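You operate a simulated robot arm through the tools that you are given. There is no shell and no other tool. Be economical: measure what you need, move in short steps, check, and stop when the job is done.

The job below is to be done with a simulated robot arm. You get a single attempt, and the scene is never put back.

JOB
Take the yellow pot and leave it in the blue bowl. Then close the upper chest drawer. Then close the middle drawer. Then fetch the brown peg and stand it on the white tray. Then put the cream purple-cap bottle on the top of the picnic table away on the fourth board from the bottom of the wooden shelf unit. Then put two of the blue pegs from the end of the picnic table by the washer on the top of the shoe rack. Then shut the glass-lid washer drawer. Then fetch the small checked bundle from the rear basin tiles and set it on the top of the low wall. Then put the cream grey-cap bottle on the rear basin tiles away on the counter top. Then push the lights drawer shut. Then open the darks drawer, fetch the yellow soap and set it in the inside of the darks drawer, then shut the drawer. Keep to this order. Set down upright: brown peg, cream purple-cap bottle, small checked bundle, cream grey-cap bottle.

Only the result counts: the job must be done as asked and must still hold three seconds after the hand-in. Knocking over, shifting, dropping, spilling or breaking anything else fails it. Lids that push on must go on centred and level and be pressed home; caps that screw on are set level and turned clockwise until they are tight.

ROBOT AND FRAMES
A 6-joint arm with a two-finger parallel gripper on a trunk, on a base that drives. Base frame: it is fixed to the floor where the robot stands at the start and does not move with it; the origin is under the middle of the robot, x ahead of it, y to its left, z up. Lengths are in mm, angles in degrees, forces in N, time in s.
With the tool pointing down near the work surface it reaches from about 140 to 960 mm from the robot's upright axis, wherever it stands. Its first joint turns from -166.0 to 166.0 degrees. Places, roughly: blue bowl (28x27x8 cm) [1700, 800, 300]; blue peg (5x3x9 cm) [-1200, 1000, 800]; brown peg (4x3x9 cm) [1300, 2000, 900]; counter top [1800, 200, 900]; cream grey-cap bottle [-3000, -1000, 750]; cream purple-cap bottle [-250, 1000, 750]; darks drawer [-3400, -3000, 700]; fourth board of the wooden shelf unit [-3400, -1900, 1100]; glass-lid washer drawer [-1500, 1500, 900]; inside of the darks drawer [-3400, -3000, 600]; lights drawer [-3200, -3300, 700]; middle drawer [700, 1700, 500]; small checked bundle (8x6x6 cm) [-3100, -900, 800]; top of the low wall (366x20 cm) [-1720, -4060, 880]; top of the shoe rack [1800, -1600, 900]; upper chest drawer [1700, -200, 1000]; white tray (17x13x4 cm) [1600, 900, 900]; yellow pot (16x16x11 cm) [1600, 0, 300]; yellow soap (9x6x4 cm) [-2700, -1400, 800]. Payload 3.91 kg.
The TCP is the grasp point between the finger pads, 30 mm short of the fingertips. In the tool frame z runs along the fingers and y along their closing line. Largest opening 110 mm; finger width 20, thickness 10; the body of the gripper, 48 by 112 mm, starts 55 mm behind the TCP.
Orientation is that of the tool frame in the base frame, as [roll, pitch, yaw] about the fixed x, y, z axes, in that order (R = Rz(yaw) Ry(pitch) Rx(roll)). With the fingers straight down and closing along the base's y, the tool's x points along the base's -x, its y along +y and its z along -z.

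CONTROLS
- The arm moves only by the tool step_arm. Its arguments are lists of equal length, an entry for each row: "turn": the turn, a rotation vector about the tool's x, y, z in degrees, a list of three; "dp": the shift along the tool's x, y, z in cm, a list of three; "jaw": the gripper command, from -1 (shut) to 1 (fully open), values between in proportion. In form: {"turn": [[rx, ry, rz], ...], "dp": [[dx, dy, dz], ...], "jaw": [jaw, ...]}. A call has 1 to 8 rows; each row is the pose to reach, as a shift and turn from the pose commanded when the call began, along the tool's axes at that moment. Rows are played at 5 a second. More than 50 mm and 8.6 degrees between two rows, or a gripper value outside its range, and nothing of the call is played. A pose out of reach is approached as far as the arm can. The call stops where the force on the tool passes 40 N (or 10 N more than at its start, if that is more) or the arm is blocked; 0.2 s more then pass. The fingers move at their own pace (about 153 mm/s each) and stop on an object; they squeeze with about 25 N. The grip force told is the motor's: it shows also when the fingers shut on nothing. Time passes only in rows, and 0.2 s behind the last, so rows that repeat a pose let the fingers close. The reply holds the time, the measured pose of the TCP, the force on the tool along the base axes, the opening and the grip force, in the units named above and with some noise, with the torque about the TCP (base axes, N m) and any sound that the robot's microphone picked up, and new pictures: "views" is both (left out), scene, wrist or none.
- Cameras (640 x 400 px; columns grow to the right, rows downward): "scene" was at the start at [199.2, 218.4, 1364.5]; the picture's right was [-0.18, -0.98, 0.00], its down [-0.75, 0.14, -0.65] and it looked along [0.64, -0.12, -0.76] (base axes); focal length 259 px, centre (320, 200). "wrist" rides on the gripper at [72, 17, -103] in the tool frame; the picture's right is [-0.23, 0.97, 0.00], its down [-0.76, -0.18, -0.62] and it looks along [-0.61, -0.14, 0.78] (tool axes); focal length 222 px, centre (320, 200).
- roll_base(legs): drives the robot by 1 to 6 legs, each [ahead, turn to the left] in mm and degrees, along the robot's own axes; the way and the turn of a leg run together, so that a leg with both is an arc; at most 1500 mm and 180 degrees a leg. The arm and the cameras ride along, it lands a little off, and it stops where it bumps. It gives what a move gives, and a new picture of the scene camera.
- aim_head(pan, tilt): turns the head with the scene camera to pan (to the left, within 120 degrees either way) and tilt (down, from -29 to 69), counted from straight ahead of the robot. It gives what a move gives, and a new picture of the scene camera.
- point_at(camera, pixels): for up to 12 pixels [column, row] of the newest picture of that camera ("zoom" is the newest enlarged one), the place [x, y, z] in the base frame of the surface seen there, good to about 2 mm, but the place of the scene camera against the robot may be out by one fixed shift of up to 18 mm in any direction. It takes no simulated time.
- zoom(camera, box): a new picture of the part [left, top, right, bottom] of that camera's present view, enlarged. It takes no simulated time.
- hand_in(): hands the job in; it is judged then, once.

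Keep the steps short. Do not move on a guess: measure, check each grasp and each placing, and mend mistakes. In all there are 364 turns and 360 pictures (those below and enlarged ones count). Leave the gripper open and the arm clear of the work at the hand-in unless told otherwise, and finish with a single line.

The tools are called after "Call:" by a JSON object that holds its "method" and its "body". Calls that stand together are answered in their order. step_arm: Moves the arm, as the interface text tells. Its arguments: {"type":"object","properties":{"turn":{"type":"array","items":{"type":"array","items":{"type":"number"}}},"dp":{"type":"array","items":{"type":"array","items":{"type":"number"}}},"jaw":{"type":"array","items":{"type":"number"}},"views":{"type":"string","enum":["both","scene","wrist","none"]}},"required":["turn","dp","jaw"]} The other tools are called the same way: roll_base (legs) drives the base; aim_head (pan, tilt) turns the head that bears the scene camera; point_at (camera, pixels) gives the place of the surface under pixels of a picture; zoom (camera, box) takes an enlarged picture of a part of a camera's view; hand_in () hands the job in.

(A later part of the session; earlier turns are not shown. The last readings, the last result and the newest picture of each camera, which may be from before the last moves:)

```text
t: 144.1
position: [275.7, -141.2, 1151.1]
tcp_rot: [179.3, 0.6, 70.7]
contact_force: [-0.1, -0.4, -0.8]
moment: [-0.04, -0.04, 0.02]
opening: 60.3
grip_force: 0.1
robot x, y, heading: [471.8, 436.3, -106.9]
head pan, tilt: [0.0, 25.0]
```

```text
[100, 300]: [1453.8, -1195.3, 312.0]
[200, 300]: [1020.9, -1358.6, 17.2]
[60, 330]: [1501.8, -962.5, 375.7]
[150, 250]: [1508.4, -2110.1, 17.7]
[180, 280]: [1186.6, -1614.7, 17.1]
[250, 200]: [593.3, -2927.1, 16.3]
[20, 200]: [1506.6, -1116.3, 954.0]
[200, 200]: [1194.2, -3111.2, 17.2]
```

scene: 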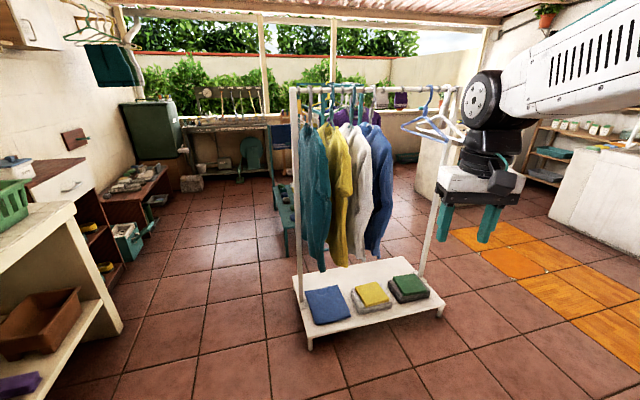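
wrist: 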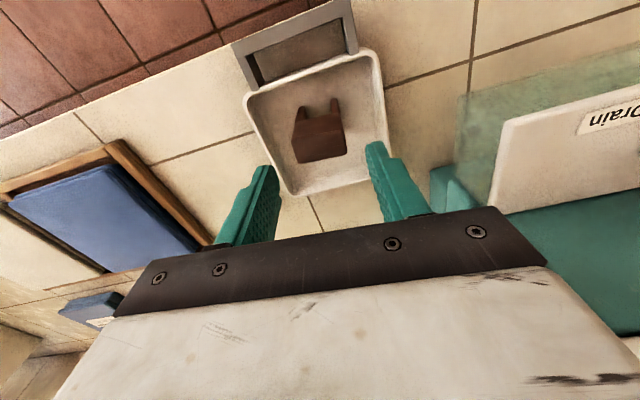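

Call:
{"method": "point_at", "body": {"camera": "scene", "pixels": [[310, 345], [440, 315], [370, 295], [415, 290], [300, 290], [437, 250], [455, 100], [295, 100]]}}

```text
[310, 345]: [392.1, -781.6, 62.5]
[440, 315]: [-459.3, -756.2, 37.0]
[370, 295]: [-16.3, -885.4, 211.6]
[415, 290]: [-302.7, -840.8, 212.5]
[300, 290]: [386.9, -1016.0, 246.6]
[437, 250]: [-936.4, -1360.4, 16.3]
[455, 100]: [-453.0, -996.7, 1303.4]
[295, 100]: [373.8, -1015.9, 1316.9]
```

The rail spans x -460…390, y ≤ -760; free. I drive to about (-150,150) and turn to face the table.

Call:
{"method": "roll_base", "body": {"legs": [[0, -48.2], [683, 0], [0, -115]]}}

Call:
{"method": "aim_head", "body": {"pan": 10, "tilt": 40}}

```text
t: 154.8
position: [-119.4, 769.0, 1151.4]
tcp_rot: [179.3, 0.7, -93.4]
contact_force: [0.5, -1.1, -0.6]
moment: [-0.01, -0.04, -0.04]
opening: 60.5
grip_force: 0.0
robot x, y, heading: [-144.5, 160.3, 89.0]
head pan, tilt: [0.0, 25.0]
```

scene: 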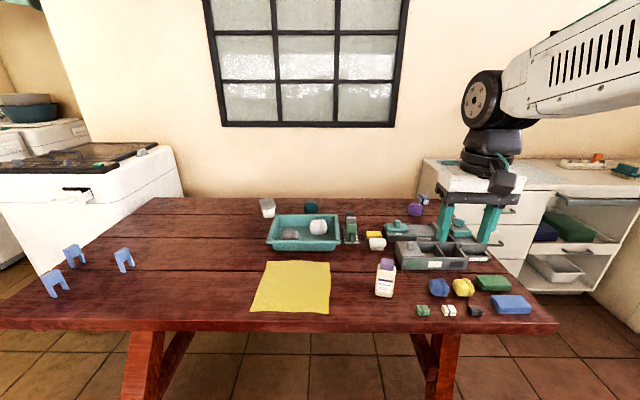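

```text
t: 155.6
position: [-118.0, 768.5, 1152.0]
tcp_rot: [179.3, 0.6, -93.3]
contact_force: [0.2, 0.4, 0.1]
moment: [-0.02, 0.04, 0.01]
opening: 60.7
grip_force: 0.1
robot x, y, heading: [-143.9, 159.0, 89.0]
head pan, tilt: [10.0, 40.0]
```

scene: 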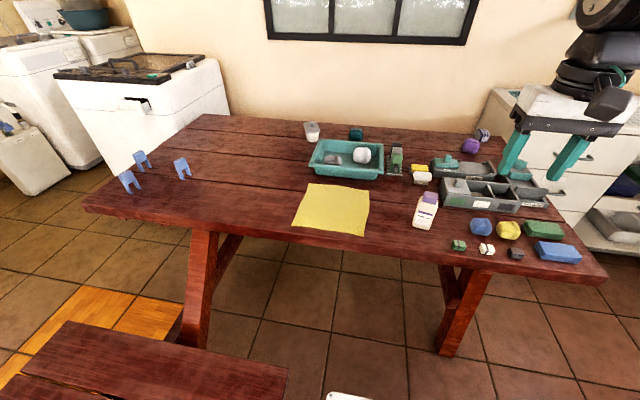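

Call:
{"method": "zoom", "body": {"camera": "scene", "box": [370, 170, 530, 270]}}

Call:
{"method": "point_at", "body": {"camera": "scene", "pixels": [[430, 195], [426, 210], [423, 224], [414, 222], [433, 226], [440, 208], [418, 195], [457, 244], [484, 248], [425, 245], [476, 228]]}}

Call:
{"method": "zoom", "body": {"camera": "wrist", "box": [160, 0, 480, 200]}}

```text
4.00 times, centred on (450, 220) of scene
```

zoom: 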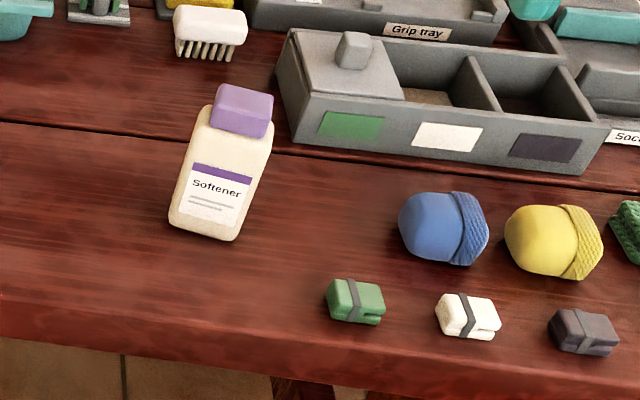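

```text
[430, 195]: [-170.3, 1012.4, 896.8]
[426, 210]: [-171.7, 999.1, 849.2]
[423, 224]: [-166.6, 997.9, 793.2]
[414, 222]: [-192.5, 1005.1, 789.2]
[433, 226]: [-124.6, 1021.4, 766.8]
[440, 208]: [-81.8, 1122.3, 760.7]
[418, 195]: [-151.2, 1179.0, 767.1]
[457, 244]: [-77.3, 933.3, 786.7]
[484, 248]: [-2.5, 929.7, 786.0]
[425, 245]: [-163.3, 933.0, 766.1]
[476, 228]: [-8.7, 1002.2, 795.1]
```

```text
2.00 times, centred on (320, 100) of wrist
```

zoom: 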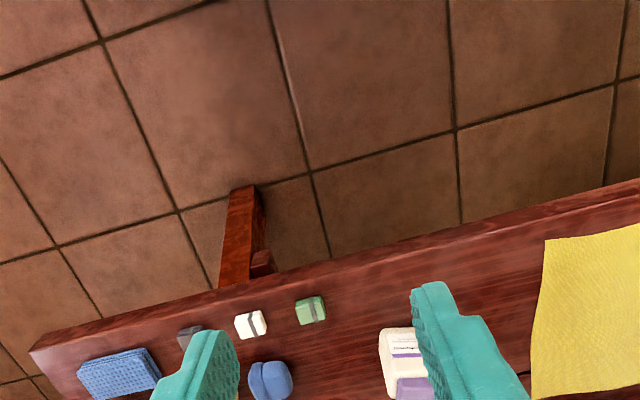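

The "Softener" bottle: body ≈ (-165,1010), front face turned ~-15°, cap top z≈880. I tilt the tool 60° forward while coming down towards it.

Call:
{"method": "step_arm", "body": {"turn": [[0, -7.5, 0], [0, -15, 0], [0, -22.5, 0], [0, -30, 0], [0, -37.5, 0], [0, -45, 0], [0, -52.5, 0], [0, -60, 0]], "dp": [[-0.95, 0.94, 2.5], [-1.9, 1.87, 5], [-2.85, 2.8, 7.5], [-3.8, 3.75, 10], [-4.75, 4.7, 12.5], [-5.7, 5.6, 15], [-6.65, 6.55, 17.5], [-7.6, 7.5, 20]], "jaw": [0.8, 0.8, 0.8, 0.8, 0.8, 0.8, 0.8, 0.8]}}

Call:
{"method": "zoom", "body": {"camera": "wrist", "box": [160, 40, 480, 240]}}

```text
t: 157.4
position: [-200.0, 878.2, 957.0]
tcp_rot: [178.4, 60.4, -95.4]
contact_force: [-1.8, 0.6, 0.9]
moment: [-0.04, -0.06, -0.02]
opening: 99.0
grip_force: 0.0
out of reach, approached as far as the arm can: row 6, 7, 8
robot x, y, heading: [-146.9, 158.1, 89.3]
head pan, tilt: [10.0, 40.0]
```

scene: 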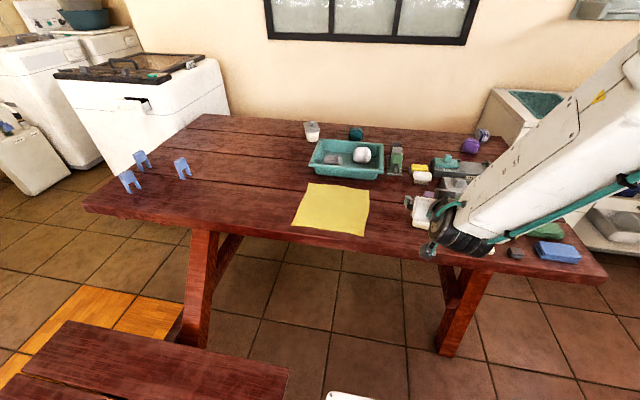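
wrist: 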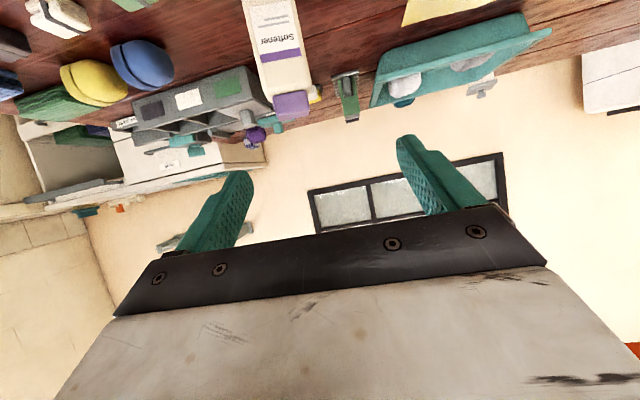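

```text
2.00 times, centred on (320, 140) of wrist
```

zoom: 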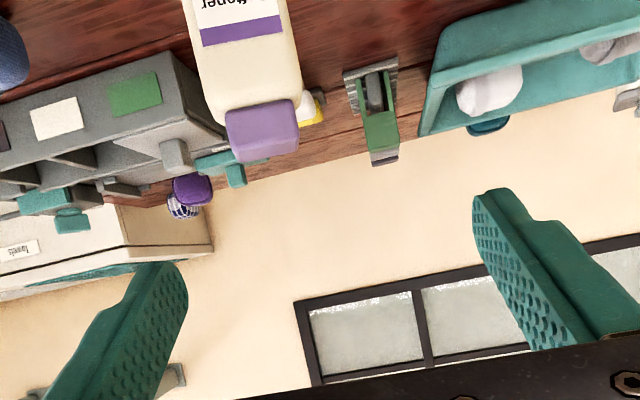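

The arm was at a limit (too folded). I back the base 130 mm for room and measure the bottle with the wrist camera first.

Call:
{"method": "point_at", "body": {"camera": "wrist", "pixels": [[250, 30], [300, 20], [262, 80], [305, 78], [290, 112], [275, 105], [308, 95], [280, 45], [245, 8]]}}

Call:
{"method": "roll_base", "body": {"legs": [[-130, 0]]}}

```text
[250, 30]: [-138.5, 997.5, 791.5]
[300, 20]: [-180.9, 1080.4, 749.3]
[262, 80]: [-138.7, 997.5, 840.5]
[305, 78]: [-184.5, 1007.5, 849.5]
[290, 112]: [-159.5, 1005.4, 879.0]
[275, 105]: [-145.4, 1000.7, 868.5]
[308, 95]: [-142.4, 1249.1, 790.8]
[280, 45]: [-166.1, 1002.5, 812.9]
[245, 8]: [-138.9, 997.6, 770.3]
```

```text
t: 158.7
position: [-205.6, 748.3, 958.0]
tcp_rot: [178.6, 60.5, -94.6]
contact_force: [-1.1, -0.8, 0.1]
moment: [0.0, 0.03, 0.03]
opening: 98.9
grip_force: 0.1
robot x, y, heading: [-148.5, 31.0, 89.1]
head pan, tilt: [10.0, 40.0]
```

scene: 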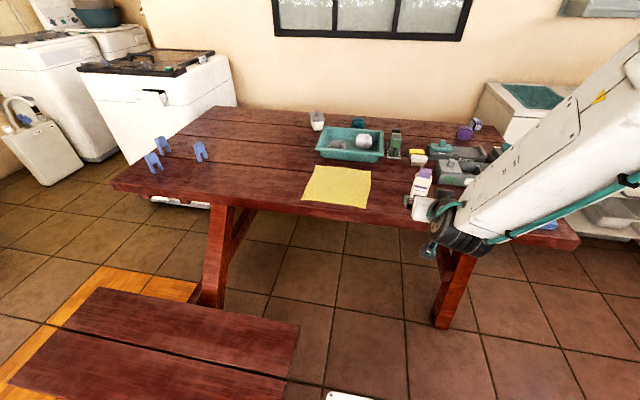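

Wrist camera: front face x -138…-186, y≈1002, table z 749. I align (yaw -7.7°) and move to 150 mm before the bottle.

Call:
{"method": "step_arm", "body": {"turn": [[1.7, 0, 0.95], [3.35, 0, 1.9], [5, 0, 2.85], [6.7, 0, 3.8]], "dp": [[0.05, -0.18, 4.2], [0.1, -0.35, 8.4], [0.15, -0.53, 12.6], [0.2, -0.7, 16.75]], "jaw": [0.6, 0.6, 0.6, 0.6]}}

Call:
{"method": "zoom", "body": {"camera": "wrist", "box": [160, 0, 480, 200]}}

```text
t: 159.7
position: [-189.7, 892.1, 872.4]
tcp_rot: [178.5, 60.4, -102.3]
contact_force: [0.5, -0.5, 0.3]
moment: [0.0, -0.05, -0.04]
opening: 87.9
grip_force: 0.1
robot x, y, heading: [-147.3, 31.4, 88.9]
head pan, tilt: [10.0, 40.0]
```

scene: 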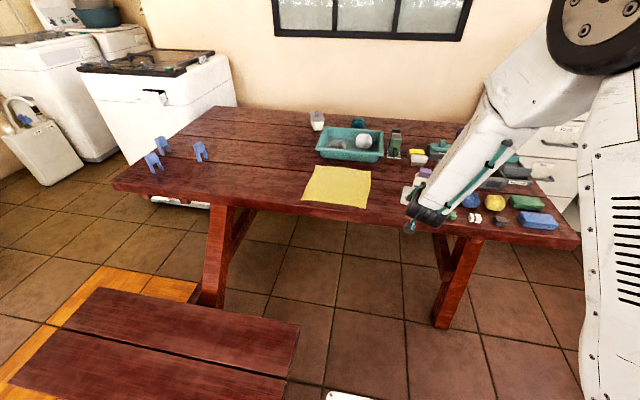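
wrist: 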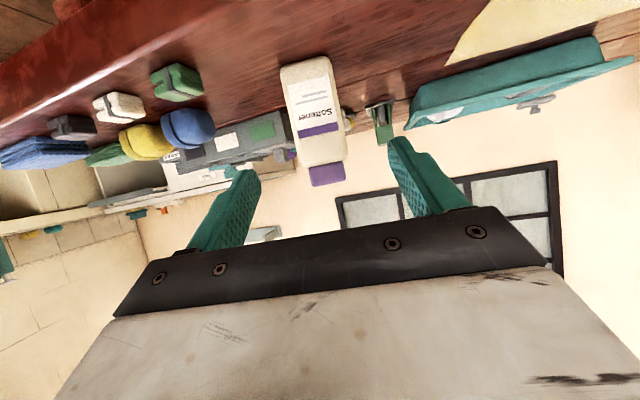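

```text
2.00 times, centred on (320, 100) of wrist
```

zoom: 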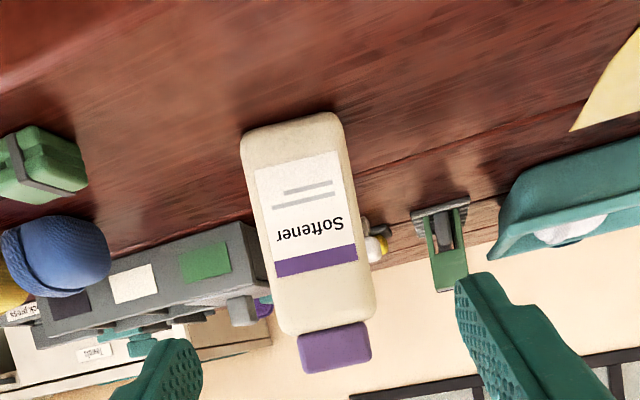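

Call:
{"method": "point_at", "body": {"camera": "zoom", "pixels": [[248, 180], [350, 180], [270, 290], [368, 280], [245, 140], [340, 120], [335, 345], [305, 220]]}}

```text
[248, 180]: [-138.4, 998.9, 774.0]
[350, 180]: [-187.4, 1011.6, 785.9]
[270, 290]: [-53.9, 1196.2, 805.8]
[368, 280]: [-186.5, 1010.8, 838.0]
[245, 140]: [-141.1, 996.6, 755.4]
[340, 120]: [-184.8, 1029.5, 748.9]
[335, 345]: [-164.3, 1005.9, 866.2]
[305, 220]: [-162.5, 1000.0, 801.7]
```

Alignment is good. I advance 150 mm along the tool (with a 3.5 mm side shift).

Call:
{"method": "step_arm", "body": {"turn": [[0, 0, 0], [0, 0, 0], [0, 0, 0], [0, 0, 0]], "dp": [[0, -0.2, 4], [0, -0.35, 8], [0, -0.35, 12], [0, -0.35, 15]], "jaw": [0.6, 0.6, 0.6, 0.6]}}

Call:
{"method": "zoom", "body": {"camera": "scene", "box": [370, 130, 530, 250]}}

```text
t: 160.7
position: [-164.0, 1019.2, 798.0]
tcp_rot: [178.6, 60.4, -102.4]
contact_force: [0.5, 0.7, -0.3]
moment: [0.0, 0.04, 0.02]
opening: 87.7
grip_force: 0.1
robot x, y, heading: [-150.3, 28.1, 89.2]
head pan, tilt: [10.0, 40.0]
```

scene: 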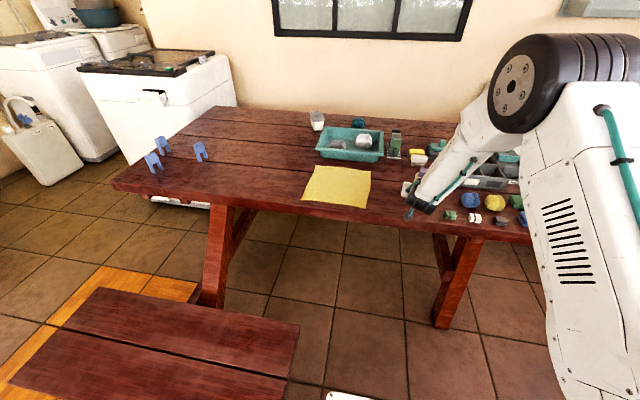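
wrist: 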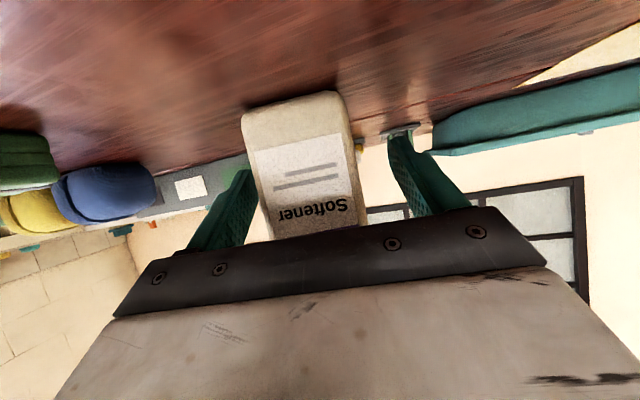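

```text
3.33 times, centred on (450, 190) of scene
```

zoom: 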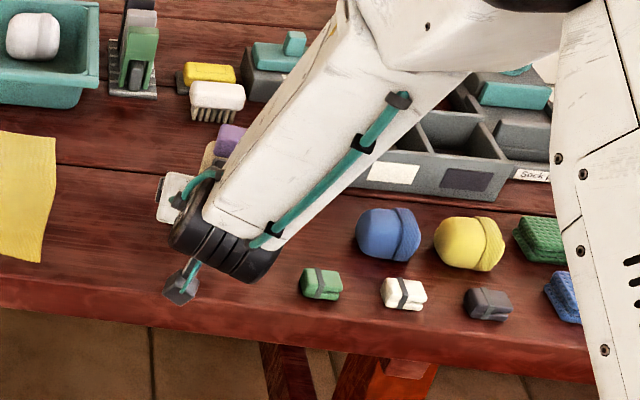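

I shift 6 mm to centre, then close.

Call:
{"method": "step_arm", "body": {"turn": [[0, 0, 0], [0, 0, 0], [0, 0, 0], [0, 0, 0]], "dp": [[0, -0.6, 0], [0, -0.6, 0], [0, -0.6, 0], [0, -0.6, 0]], "jaw": [0.6, 0.1, -0.6, -1], "views": "wrist"}}

```text
t: 161.7
position: [-159.2, 1017.7, 797.4]
tcp_rot: [178.6, 60.5, -102.2]
contact_force: [-0.1, 0.3, -0.1]
moment: [0.04, -0.02, -0.01]
opening: 54.8
grip_force: 24.6
robot x, y, heading: [-148.6, 25.9, 89.2]
head pan, tilt: [10.0, 40.0]
```

wrist: 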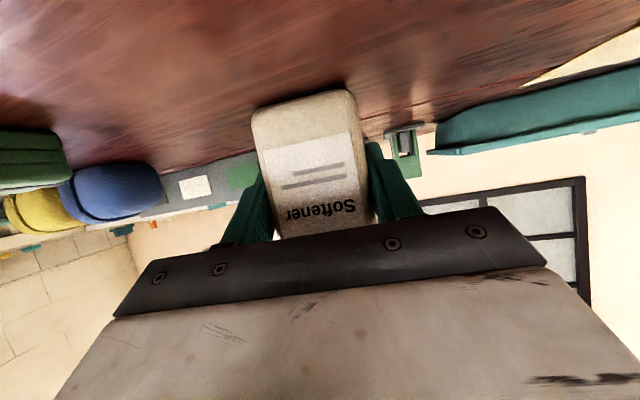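

Gripped at 54.8 mm. I lift 150 mm.

Call:
{"method": "step_arm", "body": {"turn": [[0, 0, 0], [0, 0, 0], [0, 0, 0], [0, 0, 0]], "dp": [[-1.74, 0, -0.98], [-5.2, 0, -2.95], [-9.1, 0, -5.2], [-13.05, 0, -7.38]], "jaw": [-1, -1, -1, -1]}}

```text
t: 162.7
position: [-156.6, 1017.6, 947.3]
tcp_rot: [178.7, 60.3, -102.3]
contact_force: [-0.7, -0.9, -2.4]
moment: [0.05, 0.01, 0.03]
opening: 54.9
grip_force: 25.4
robot x, y, heading: [-146.5, 28.2, 89.1]
head pan, tilt: [10.0, 40.0]
```

scene: 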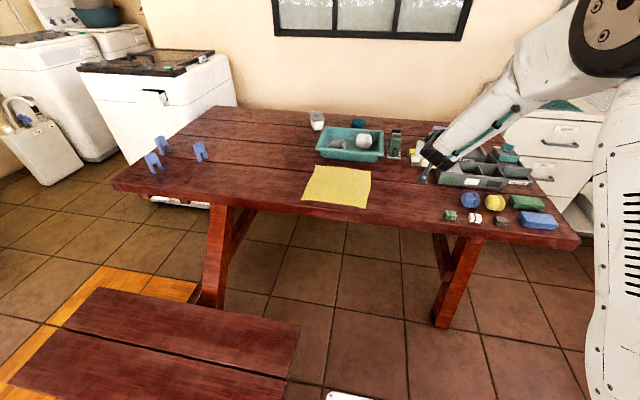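
wrist: 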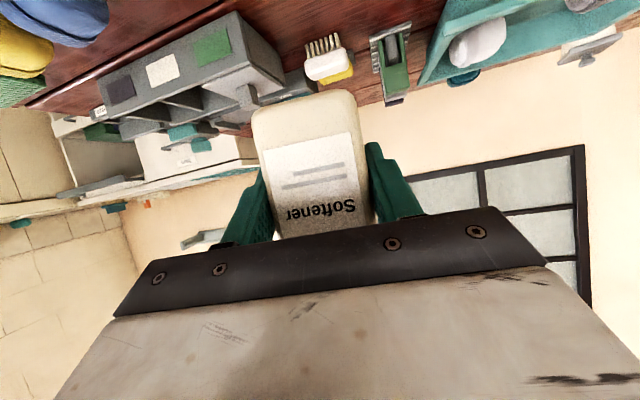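

Bottle held firmly. I raise it 200 mm and retract 150 mm for the long drive.

Call:
{"method": "step_arm", "body": {"turn": [[0, 0, 0], [0, 0, 0], [0, 0, 0], [0, 0, 0], [0, 0, 0], [0, 0, 0]], "dp": [[-1.67, 0, -3.8], [-3.3, 0, -7.6], [-5, 0, -11.5], [-6.7, 0, -15.3], [-8.3, 0, -19.1], [-10, 0, -22.9]], "jaw": [-1, -1, -1, -1, -1, -1], "views": "scene"}}

```text
t: 164.1
position: [-182.8, 870.7, 1147.0]
tcp_rot: [178.6, 60.3, -102.3]
contact_force: [-0.3, 1.2, -2.1]
moment: [0.01, 0.01, -0.04]
opening: 54.8
grip_force: 24.7
robot x, y, heading: [-149.6, 26.5, 88.8]
head pan, tilt: [10.0, 40.0]
```

scene: 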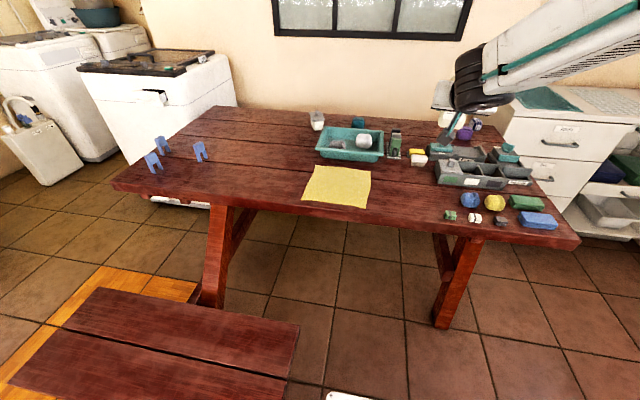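

I turn left toward -x and drive 800 mm between bench and rail, then look toward the shelf unit.

Call:
{"method": "roll_base", "body": {"legs": [[0, 97], [800, 0]]}}

Call:
{"method": "aim_head", "body": {"pan": 25, "tilt": 18}}

```text
t: 172.5
position: [-1761.8, -242.6, 1146.3]
tcp_rot: [178.6, 60.5, -3.7]
contact_force: [0.1, 0.6, -1.1]
moment: [0.01, -0.07, -0.01]
opening: 55.1
grip_force: 24.8
robot x, y, heading: [-931.5, -81.7, -172.6]
head pan, tilt: [10.0, 40.0]
```

scene: 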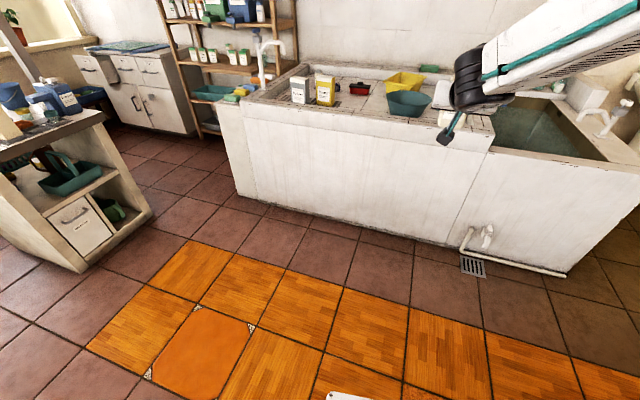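

```text
t: 173.4
position: [-1761.1, -242.9, 1146.4]
tcp_rot: [178.6, 60.4, -3.8]
contact_force: [0.7, -0.1, -1.1]
moment: [0.0, 0.0, -0.01]
opening: 54.8
grip_force: 25.1
robot x, y, heading: [-932.6, -83.7, -172.6]
head pan, tilt: [25.0, 18.0]
```

scene: 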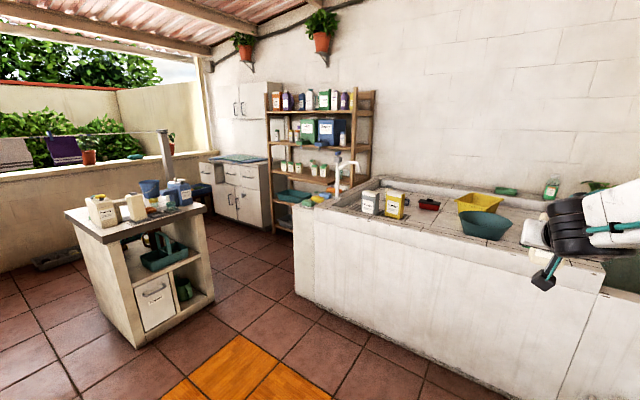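

Shelf unit is visible at (320,150). I zoom on it.

Call:
{"method": "zoom", "body": {"camera": "scene", "box": [190, 70, 430, 250]}}

Call:
{"method": "point_at", "body": {"camera": "scene", "pixels": [[310, 110], [310, 145], [310, 176], [310, 200], [272, 145], [370, 150], [272, 220], [300, 240], [220, 220], [140, 350], [150, 230], [345, 220]]}}

```text
2.22 times, centred on (310, 160) of scene
```

zoom: 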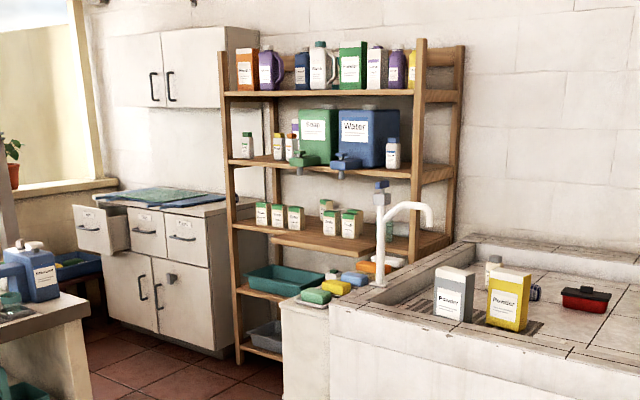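

```text
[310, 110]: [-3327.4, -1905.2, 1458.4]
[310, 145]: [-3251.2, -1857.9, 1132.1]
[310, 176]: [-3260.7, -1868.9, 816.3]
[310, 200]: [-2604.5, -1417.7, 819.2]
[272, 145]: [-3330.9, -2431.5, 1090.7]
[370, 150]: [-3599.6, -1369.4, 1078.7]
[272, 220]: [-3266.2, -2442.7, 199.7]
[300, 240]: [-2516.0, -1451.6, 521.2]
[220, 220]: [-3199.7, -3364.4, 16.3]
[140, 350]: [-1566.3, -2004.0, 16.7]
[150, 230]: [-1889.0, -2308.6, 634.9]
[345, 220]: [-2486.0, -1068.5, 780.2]
```

Boards: 1st ~200, 2nd ~480, 3rd ~800, 4th ~1090 (with Clean/Water canisters), 5th ~1440. I measure the island's corners for the path.

Call:
{"method": "point_at", "body": {"camera": "scene", "pixels": [[66, 212], [108, 240], [205, 207], [170, 185], [212, 300], [95, 300], [300, 290], [320, 205], [215, 175]]}}

Call:
{"method": "point_at", "body": {"camera": "zoom", "pixels": [[260, 160], [235, 165], [300, 172], [420, 180], [450, 172], [247, 150], [278, 152], [392, 158], [330, 90], [410, 160], [405, 168], [430, 165]]}}

```text
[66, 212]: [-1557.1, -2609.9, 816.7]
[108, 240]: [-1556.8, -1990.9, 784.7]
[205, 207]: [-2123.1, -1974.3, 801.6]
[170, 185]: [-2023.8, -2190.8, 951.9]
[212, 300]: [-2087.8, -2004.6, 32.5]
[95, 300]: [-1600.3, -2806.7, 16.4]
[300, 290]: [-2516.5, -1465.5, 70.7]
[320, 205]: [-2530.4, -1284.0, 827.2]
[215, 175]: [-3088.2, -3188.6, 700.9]
```

```text
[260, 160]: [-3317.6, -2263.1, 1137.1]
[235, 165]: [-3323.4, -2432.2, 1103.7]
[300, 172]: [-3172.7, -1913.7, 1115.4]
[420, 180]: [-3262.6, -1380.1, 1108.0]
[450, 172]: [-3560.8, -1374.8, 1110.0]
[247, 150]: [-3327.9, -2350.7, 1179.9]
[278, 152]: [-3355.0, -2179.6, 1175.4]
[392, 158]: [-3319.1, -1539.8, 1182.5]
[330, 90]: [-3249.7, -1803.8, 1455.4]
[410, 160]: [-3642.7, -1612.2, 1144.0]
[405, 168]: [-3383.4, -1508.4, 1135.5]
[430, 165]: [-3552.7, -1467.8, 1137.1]
```

The island (x -2123…-1557, y < -1974) and the basin corner (-2516,-1460) leave a ~650 mm diagonal gap. I plan to go through its middle on heading 217.4°. First I drive to the start of that line, (-1605,-1171).

Call:
{"method": "roll_base", "body": {"legs": [[0, 50.8], [1278, 0], [0, -20.8]]}}

Call:
{"method": "aim_head", "body": {"pan": 0, "tilt": 25}}

```text
t: 183.3
position: [-2237.9, -1747.4, 1146.6]
tcp_rot: [178.7, 60.3, 26.7]
contact_force: [-0.3, -1.1, -2.5]
moment: [0.01, 0.0, 0.02]
opening: 54.8
grip_force: 24.6
robot x, y, heading: [-1602.1, -1191.9, -142.0]
head pan, tilt: [25.0, 18.0]
```

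scene: 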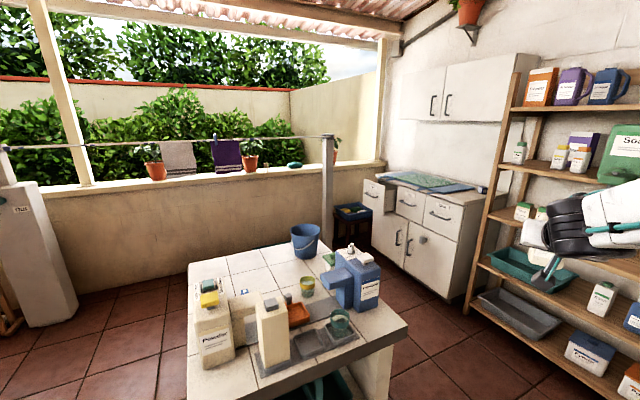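

```text
t: 184.2
position: [-2239.5, -1748.8, 1145.9]
tcp_rot: [178.7, 60.3, 26.7]
contact_force: [0.2, -0.9, -2.3]
moment: [0.01, 0.0, -0.02]
opening: 54.5
grip_force: 25.2
robot x, y, heading: [-1601.4, -1192.2, -141.9]
head pan, tilt: [0.0, 25.0]
```

scene: 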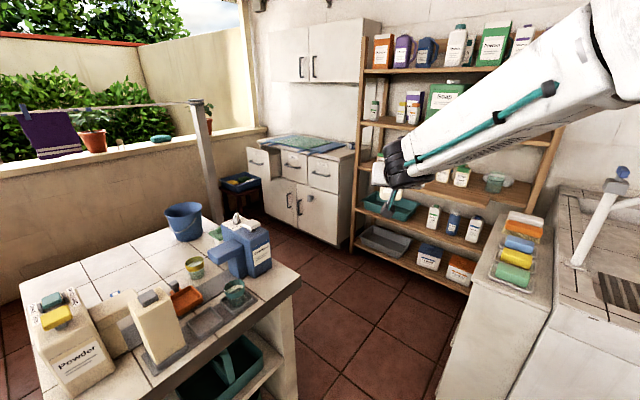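

Call:
{"method": "point_at", "body": {"camera": "scene", "pixels": [[299, 282], [294, 330], [215, 205], [472, 272], [440, 370], [550, 300], [525, 300], [600, 200], [625, 172], [580, 265], [352, 245]]}}

```text
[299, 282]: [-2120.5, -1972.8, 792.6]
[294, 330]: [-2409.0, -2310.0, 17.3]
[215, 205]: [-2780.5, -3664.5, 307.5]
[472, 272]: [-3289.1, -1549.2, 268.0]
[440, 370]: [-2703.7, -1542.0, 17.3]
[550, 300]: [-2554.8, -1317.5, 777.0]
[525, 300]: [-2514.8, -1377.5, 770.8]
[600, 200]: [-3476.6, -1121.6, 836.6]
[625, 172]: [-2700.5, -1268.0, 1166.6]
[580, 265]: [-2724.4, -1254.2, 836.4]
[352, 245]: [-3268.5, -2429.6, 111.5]
```

Call:
{"method": "roll_base", "body": {"legs": [[0, -1.7], [600, 0]]}}

```text
t: 187.8
position: [-2719.4, -2056.2, 1145.8]
tcp_rot: [178.6, 60.2, 24.3]
contact_force: [0.6, -0.2, -2.4]
moment: [0.02, 0.0, 0.0]
opening: 54.9
grip_force: 25.7
robot x, y, heading: [-2064.8, -1528.8, -144.5]
head pan, tilt: [0.0, 25.0]
stopped in leg 2: the robot was blocked; the commanded pose is now the measured one
```

scene: 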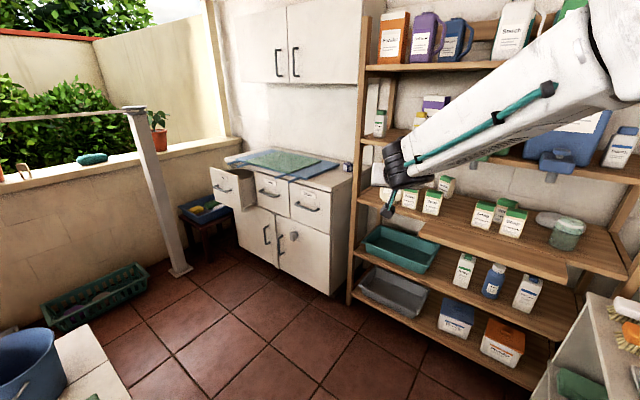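

Blocked at (-2065,-1529). I look down to see what touches.

Call:
{"method": "aim_head", "body": {"pan": -25, "tilt": 60}}

Call:
{"method": "aim_head", "body": {"pan": 40, "tilt": 60}}

```text
t: 188.8
position: [-2719.5, -2057.0, 1145.0]
tcp_rot: [178.6, 60.2, 24.3]
contact_force: [0.0, 0.2, -1.9]
moment: [0.0, -0.01, -0.01]
opening: 54.9
grip_force: 24.5
robot x, y, heading: [-2059.5, -1529.1, -144.7]
head pan, tilt: [-25.0, 60.0]
```

scene: 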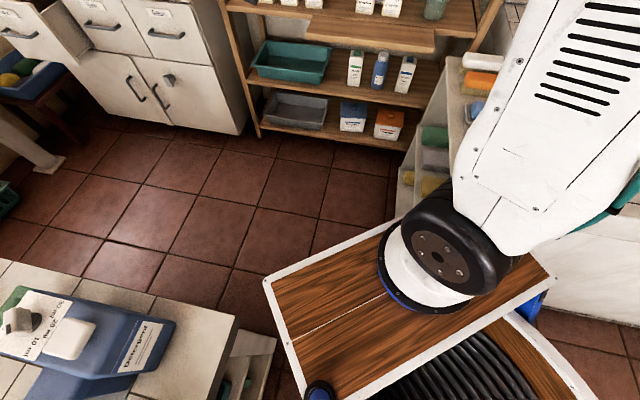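

```text
t: 190.2
position: [-2720.7, -2055.8, 1144.5]
tcp_rot: [178.5, 60.3, 24.3]
contact_force: [0.1, 0.6, -1.5]
moment: [-0.02, -0.01, 0.02]
opening: 54.7
grip_force: 25.5
robot x, y, heading: [-2063.2, -1524.8, -144.4]
head pan, tilt: [40.0, 60.0]
```

scene: 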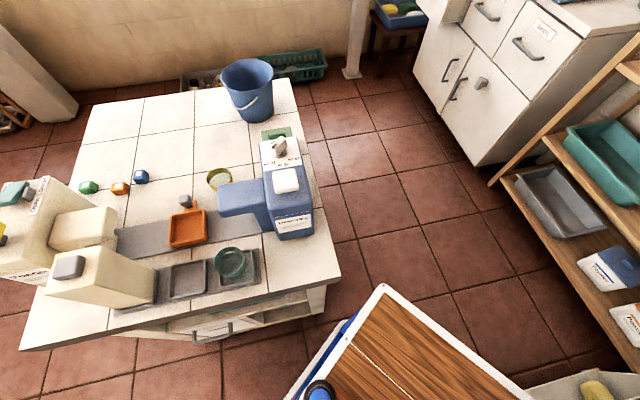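

Call:
{"method": "point_at", "body": {"camera": "scene", "pixels": [[338, 275], [325, 300], [345, 340], [383, 288], [310, 380], [560, 378], [590, 385], [300, 330], [520, 390]]}}

Call:
{"method": "aim_head", "body": {"pan": -30, "tilt": 50}}

Call:
{"method": "point_at", "body": {"camera": "scene", "pixels": [[420, 120], [400, 200], [430, 90], [460, 130], [440, 180], [540, 330], [410, 150], [385, 215], [425, 225], [490, 290]]}}

```text
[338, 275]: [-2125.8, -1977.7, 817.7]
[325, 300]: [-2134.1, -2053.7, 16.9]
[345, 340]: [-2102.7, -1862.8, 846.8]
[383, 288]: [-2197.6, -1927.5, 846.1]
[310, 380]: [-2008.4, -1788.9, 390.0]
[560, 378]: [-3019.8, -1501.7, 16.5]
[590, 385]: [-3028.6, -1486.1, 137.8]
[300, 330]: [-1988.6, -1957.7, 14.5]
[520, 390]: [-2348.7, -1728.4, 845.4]
```

```text
t: 191.6
position: [-2720.3, -2057.1, 1145.8]
tcp_rot: [178.6, 60.3, 24.3]
contact_force: [0.3, 0.0, -1.6]
moment: [0.03, -0.03, -0.01]
opening: 54.5
grip_force: 25.3
robot x, y, heading: [-2063.5, -1528.7, -144.6]
head pan, tilt: [-30.0, 50.0]
```

scene: 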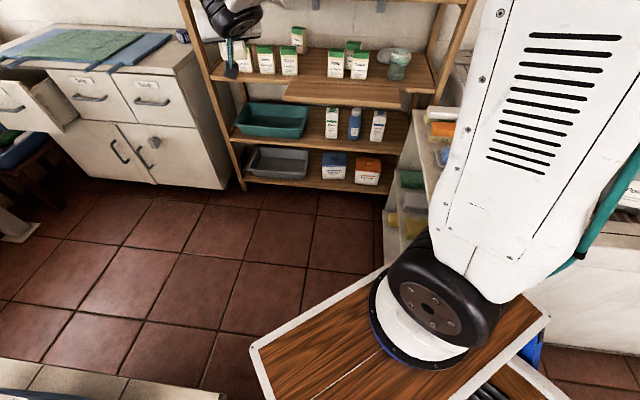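

```text
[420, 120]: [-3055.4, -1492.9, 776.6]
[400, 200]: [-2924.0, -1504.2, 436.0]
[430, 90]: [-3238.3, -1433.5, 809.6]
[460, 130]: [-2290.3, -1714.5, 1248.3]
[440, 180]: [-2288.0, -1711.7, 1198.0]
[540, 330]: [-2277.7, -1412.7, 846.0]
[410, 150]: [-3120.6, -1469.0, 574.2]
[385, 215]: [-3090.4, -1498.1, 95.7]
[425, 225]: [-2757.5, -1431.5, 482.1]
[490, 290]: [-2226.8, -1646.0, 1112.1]
```

Call:
{"method": "zoom", "body": {"camera": "scene", "box": [380, 200, 640, 400]}}

Call:
{"method": "point_at", "body": {"camera": "scene", "pixels": [[530, 352], [538, 345], [525, 368], [570, 300], [590, 330], [545, 318], [390, 268], [255, 350]]}}

```text
2.00 times, centred on (510, 300) of scene
```

zoom: 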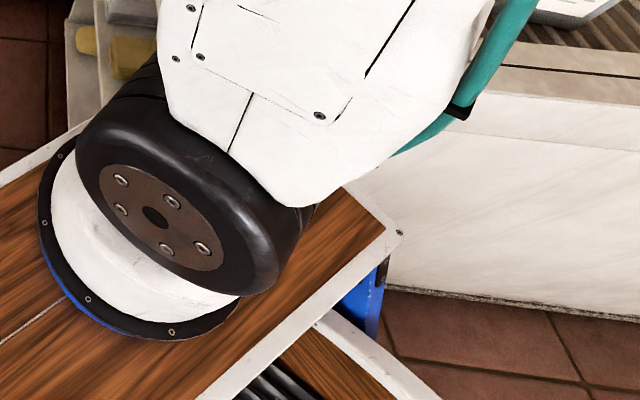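

```text
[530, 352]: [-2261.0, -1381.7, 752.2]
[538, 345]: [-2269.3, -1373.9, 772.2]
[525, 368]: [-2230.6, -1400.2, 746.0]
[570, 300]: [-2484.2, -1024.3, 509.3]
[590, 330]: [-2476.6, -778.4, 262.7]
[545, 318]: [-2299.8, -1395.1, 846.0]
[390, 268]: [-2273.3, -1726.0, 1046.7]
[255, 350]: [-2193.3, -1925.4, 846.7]
```

I look down along both sides to find the contact.

Call:
{"method": "aim_head", "body": {"pan": 75, "tilt": 69}}

Call:
{"method": "aim_head", "body": {"pan": -85, "tilt": 60}}

```text
t: 193.4
position: [-2720.2, -2056.5, 1145.2]
tcp_rot: [178.6, 60.2, 24.4]
contact_force: [0.4, 0.4, -1.5]
moment: [0.0, -0.01, -0.03]
opening: 54.8
grip_force: 25.0
robot x, y, heading: [-2063.3, -1530.0, -144.7]
head pan, tilt: [75.0, 68.8]
```

scene: 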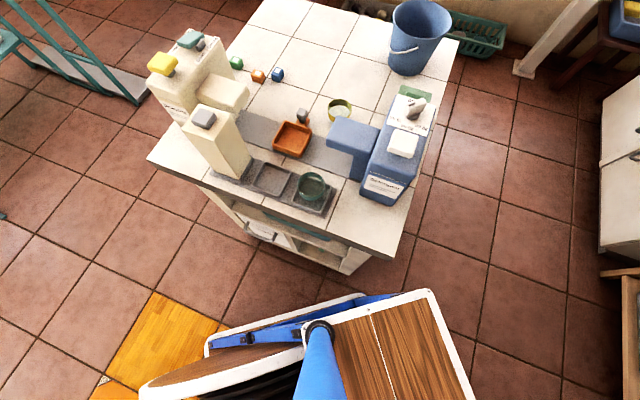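

```text
t: 195.9
position: [-2720.0, -2057.3, 1144.7]
tcp_rot: [178.7, 60.3, 24.3]
contact_force: [-1.0, -0.9, -1.7]
moment: [-0.04, -0.01, 0.02]
opening: 54.7
grip_force: 25.1
robot x, y, heading: [-2060.1, -1523.9, -144.4]
head pan, tilt: [-85.0, 60.0]
```

scene: 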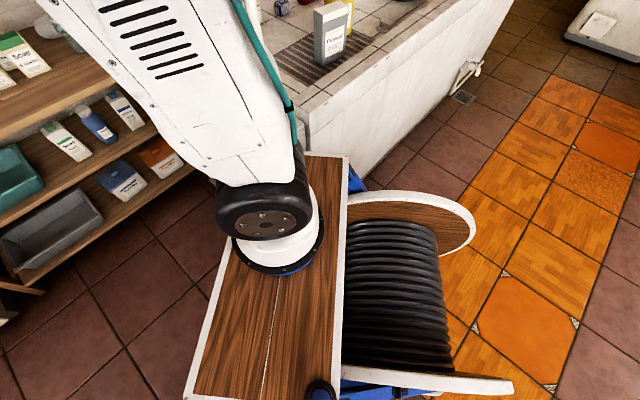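

The front-right corner seems to have met the basin's end. The gap's true middle is ~40 mm further left. I back 400 mm, turn left 3.3° and come again.

Call:
{"method": "roll_base", "body": {"legs": [[-400, 0], [0, 3.2], [400, 0]]}}

```text
t: 200.9
position: [-2680.7, -2116.9, 1144.7]
tcp_rot: [178.6, 60.3, 27.8]
contact_force: [0.2, -0.3, -0.8]
moment: [0.0, -0.02, -0.02]
opening: 54.8
grip_force: 24.9
robot x, y, heading: [-2054.3, -1553.4, -141.4]
head pan, tilt: [-85.0, 60.0]
```

scene: 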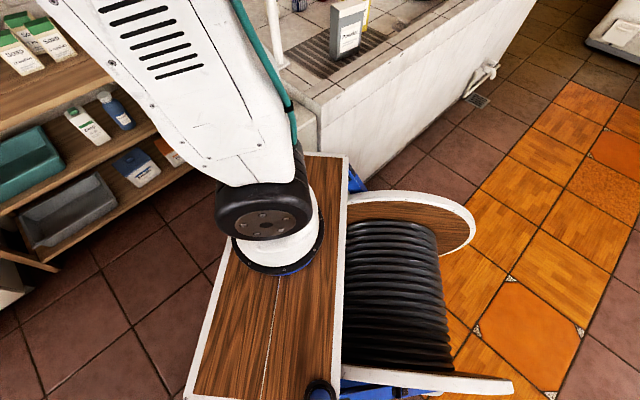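

Call:
{"method": "roll_base", "body": {"legs": [[200, 0]]}}

```text
t: 202.6
position: [-2839.1, -2244.6, 1145.5]
tcp_rot: [178.5, 60.3, 27.7]
contact_force: [0.8, 0.5, -2.6]
moment: [0.02, -0.03, 0.0]
opening: 54.9
grip_force: 25.1
robot x, y, heading: [-2216.5, -1680.4, -141.1]
head pan, tilt: [-85.0, 60.0]
```

scene: 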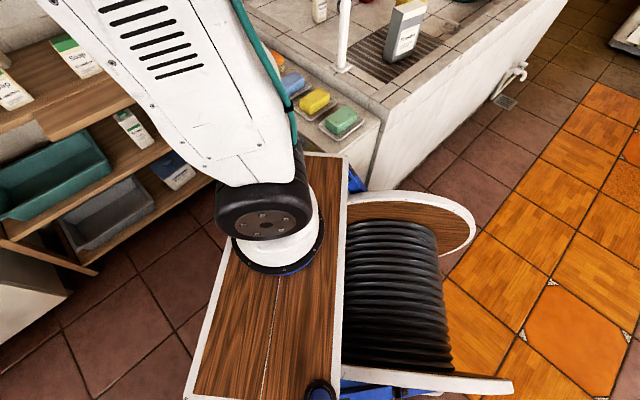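

It passes. Another 220 mm.

Call:
{"method": "roll_base", "body": {"legs": [[220, 0]]}}

Call:
{"method": "aim_head", "body": {"pan": -60, "tilt": 20}}

```text
t: 204.2
position: [-3013.4, -2383.0, 1145.7]
tcp_rot: [178.6, 60.4, 27.6]
contact_force: [0.4, -0.1, -1.8]
moment: [-0.02, -0.01, 0.02]
opening: 55.0
grip_force: 25.1
robot x, y, heading: [-2387.9, -1818.2, -141.3]
head pan, tilt: [-85.0, 60.0]
```

scene: 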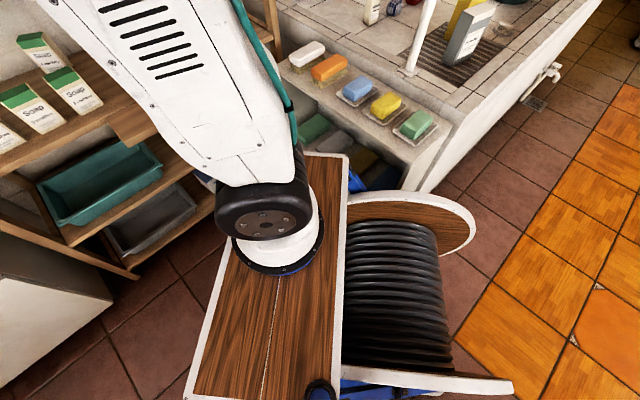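

```text
t: 205.3
position: [-3013.6, -2384.0, 1146.6]
tcp_rot: [178.6, 60.2, 27.7]
contact_force: [0.6, -0.4, -1.5]
moment: [0.01, -0.01, 0.0]
opening: 54.6
grip_force: 24.7
robot x, y, heading: [-2387.9, -1815.4, -141.1]
head pan, tilt: [-60.0, 20.0]
```

scene: 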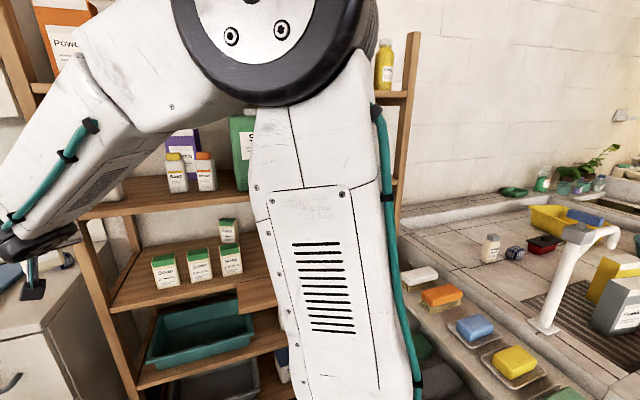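

The left gap on board 4 (between the small bottle at y≈-2350 and the pair at y≈-2180) is nearly ahead. I advance 80 mm more and take a wrist picture.

Call:
{"method": "roll_base", "body": {"legs": [[80, 0]]}}

Call:
{"method": "aim_head", "body": {"pan": -10, "tilt": 15}}

Call:
{"method": "step_arm", "body": {"turn": [[0, 0, 0]], "dp": [[0, 0, 0]], "jaw": [-1], "views": "wrist"}}

```text
t: 206.4
position: [-3077.5, -2433.4, 1145.7]
tcp_rot: [178.6, 60.3, 27.5]
contact_force: [0.0, -0.3, -1.8]
moment: [-0.02, 0.01, -0.01]
opening: 54.7
grip_force: 24.9
robot x, y, heading: [-2450.8, -1867.9, -141.4]
head pan, tilt: [-60.0, 20.0]
```

scene: 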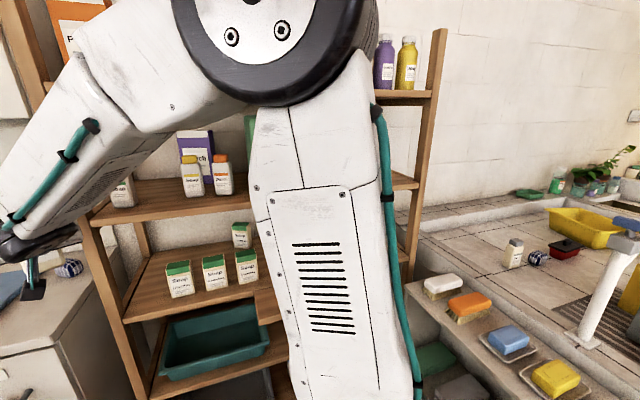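

```text
t: 207.6
position: [-3078.0, -2434.8, 1146.0]
tcp_rot: [178.5, 60.4, 27.5]
contact_force: [0.3, 0.1, -2.7]
moment: [-0.04, -0.07, 0.05]
opening: 54.9
grip_force: 25.2
robot x, y, heading: [-2449.8, -1866.2, -141.5]
head pan, tilt: [-10.0, 15.0]
```

scene: 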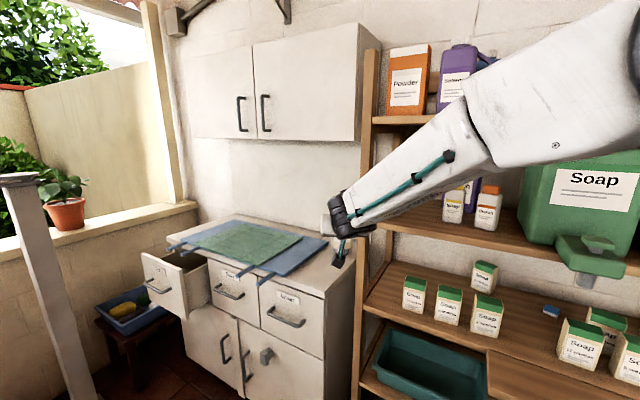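

```text
t: 208.0
position: [-3077.7, -2433.0, 1145.5]
tcp_rot: [178.6, 60.3, 27.5]
contact_force: [-0.2, -0.2, -2.7]
moment: [-0.03, 0.01, -0.04]
opening: 55.1
grip_force: 25.2
robot x, y, heading: [-2452.5, -1867.5, -141.1]
head pan, tilt: [-10.0, 15.0]
```

wrist: 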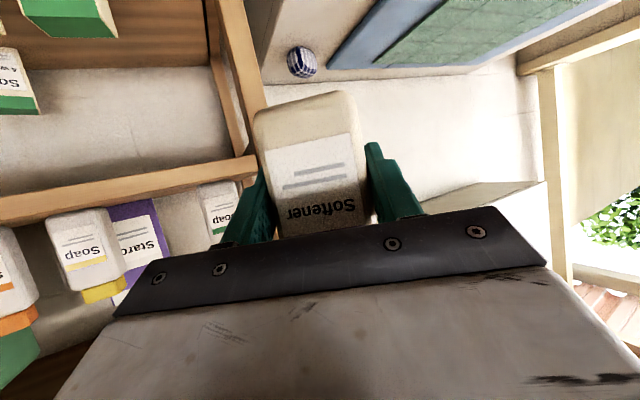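

Board 4 is visible in the wrist picture (edge (0,205)–(255,165)), with bottles at (80,240), (220,205). I measure them.

Call:
{"method": "point_at", "body": {"camera": "wrist", "pixels": [[100, 190], [200, 172], [100, 205], [80, 215], [60, 240], [105, 245], [220, 195], [205, 205], [150, 215], [180, 205], [15, 240], [240, 165]]}}

```text
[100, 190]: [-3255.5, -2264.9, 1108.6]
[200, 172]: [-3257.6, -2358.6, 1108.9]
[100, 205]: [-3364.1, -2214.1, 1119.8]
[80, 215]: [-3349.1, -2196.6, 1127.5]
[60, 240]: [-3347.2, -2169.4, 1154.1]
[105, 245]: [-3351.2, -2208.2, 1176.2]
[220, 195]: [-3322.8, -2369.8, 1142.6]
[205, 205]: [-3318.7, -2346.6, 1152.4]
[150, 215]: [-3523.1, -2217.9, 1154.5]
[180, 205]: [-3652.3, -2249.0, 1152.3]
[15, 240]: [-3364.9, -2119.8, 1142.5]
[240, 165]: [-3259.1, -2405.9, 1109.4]
```

Board 4 top z≈1119.5, front edge x≈-3256; free gap y -2345…-2212. Target bottle at (-3303,-2277), TCP z 1168. I raise 50 mm and move sideways in front of the gap.

Call:
{"method": "step_arm", "body": {"turn": [[0, 0, 0], [0, 0, 0], [0, 0, 0], [0, 0, 0], [0, 0, 0]], "dp": [[-4.35, 0, -2.48], [-4.25, -4.3, -2.7], [-4.15, -8.6, -2.9], [-4.0, -12.9, -3.05], [-3.92, -17.25, -3.24]], "jaw": [-1, -1, -1, -1, -1]}}

Call:
{"method": "point_at", "body": {"camera": "wrist", "pixels": [[150, 200], [200, 180], [250, 230], [420, 150], [400, 180], [220, 210]]}}

```text
t: 209.2
position: [-3151.1, -2275.5, 1194.0]
tcp_rot: [178.9, 60.4, 27.8]
contact_force: [0.3, -1.5, -1.9]
moment: [0.03, 0.01, -0.06]
opening: 54.8
grip_force: 25.1
robot x, y, heading: [-2452.5, -1868.1, -141.4]
head pan, tilt: [-10.0, 15.0]
```

scene: 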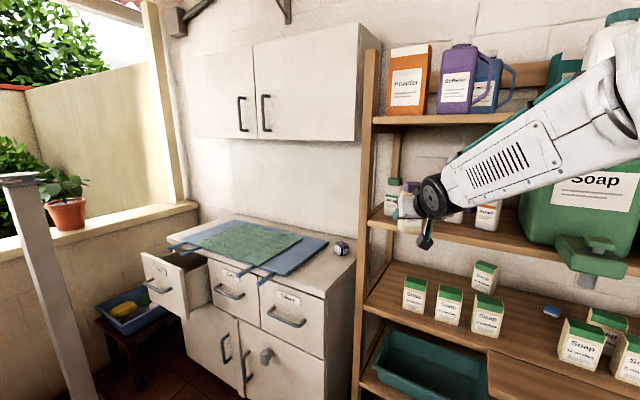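
wrist: 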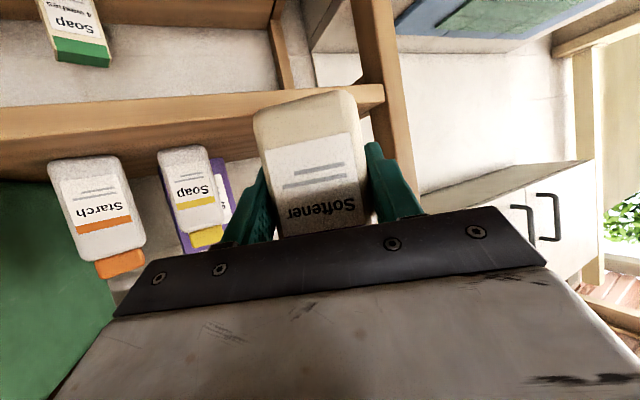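

```text
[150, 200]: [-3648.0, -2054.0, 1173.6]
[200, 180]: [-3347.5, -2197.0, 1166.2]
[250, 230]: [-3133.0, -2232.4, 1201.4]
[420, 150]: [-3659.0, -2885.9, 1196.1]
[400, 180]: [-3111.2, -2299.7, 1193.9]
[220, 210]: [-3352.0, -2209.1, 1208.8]
```

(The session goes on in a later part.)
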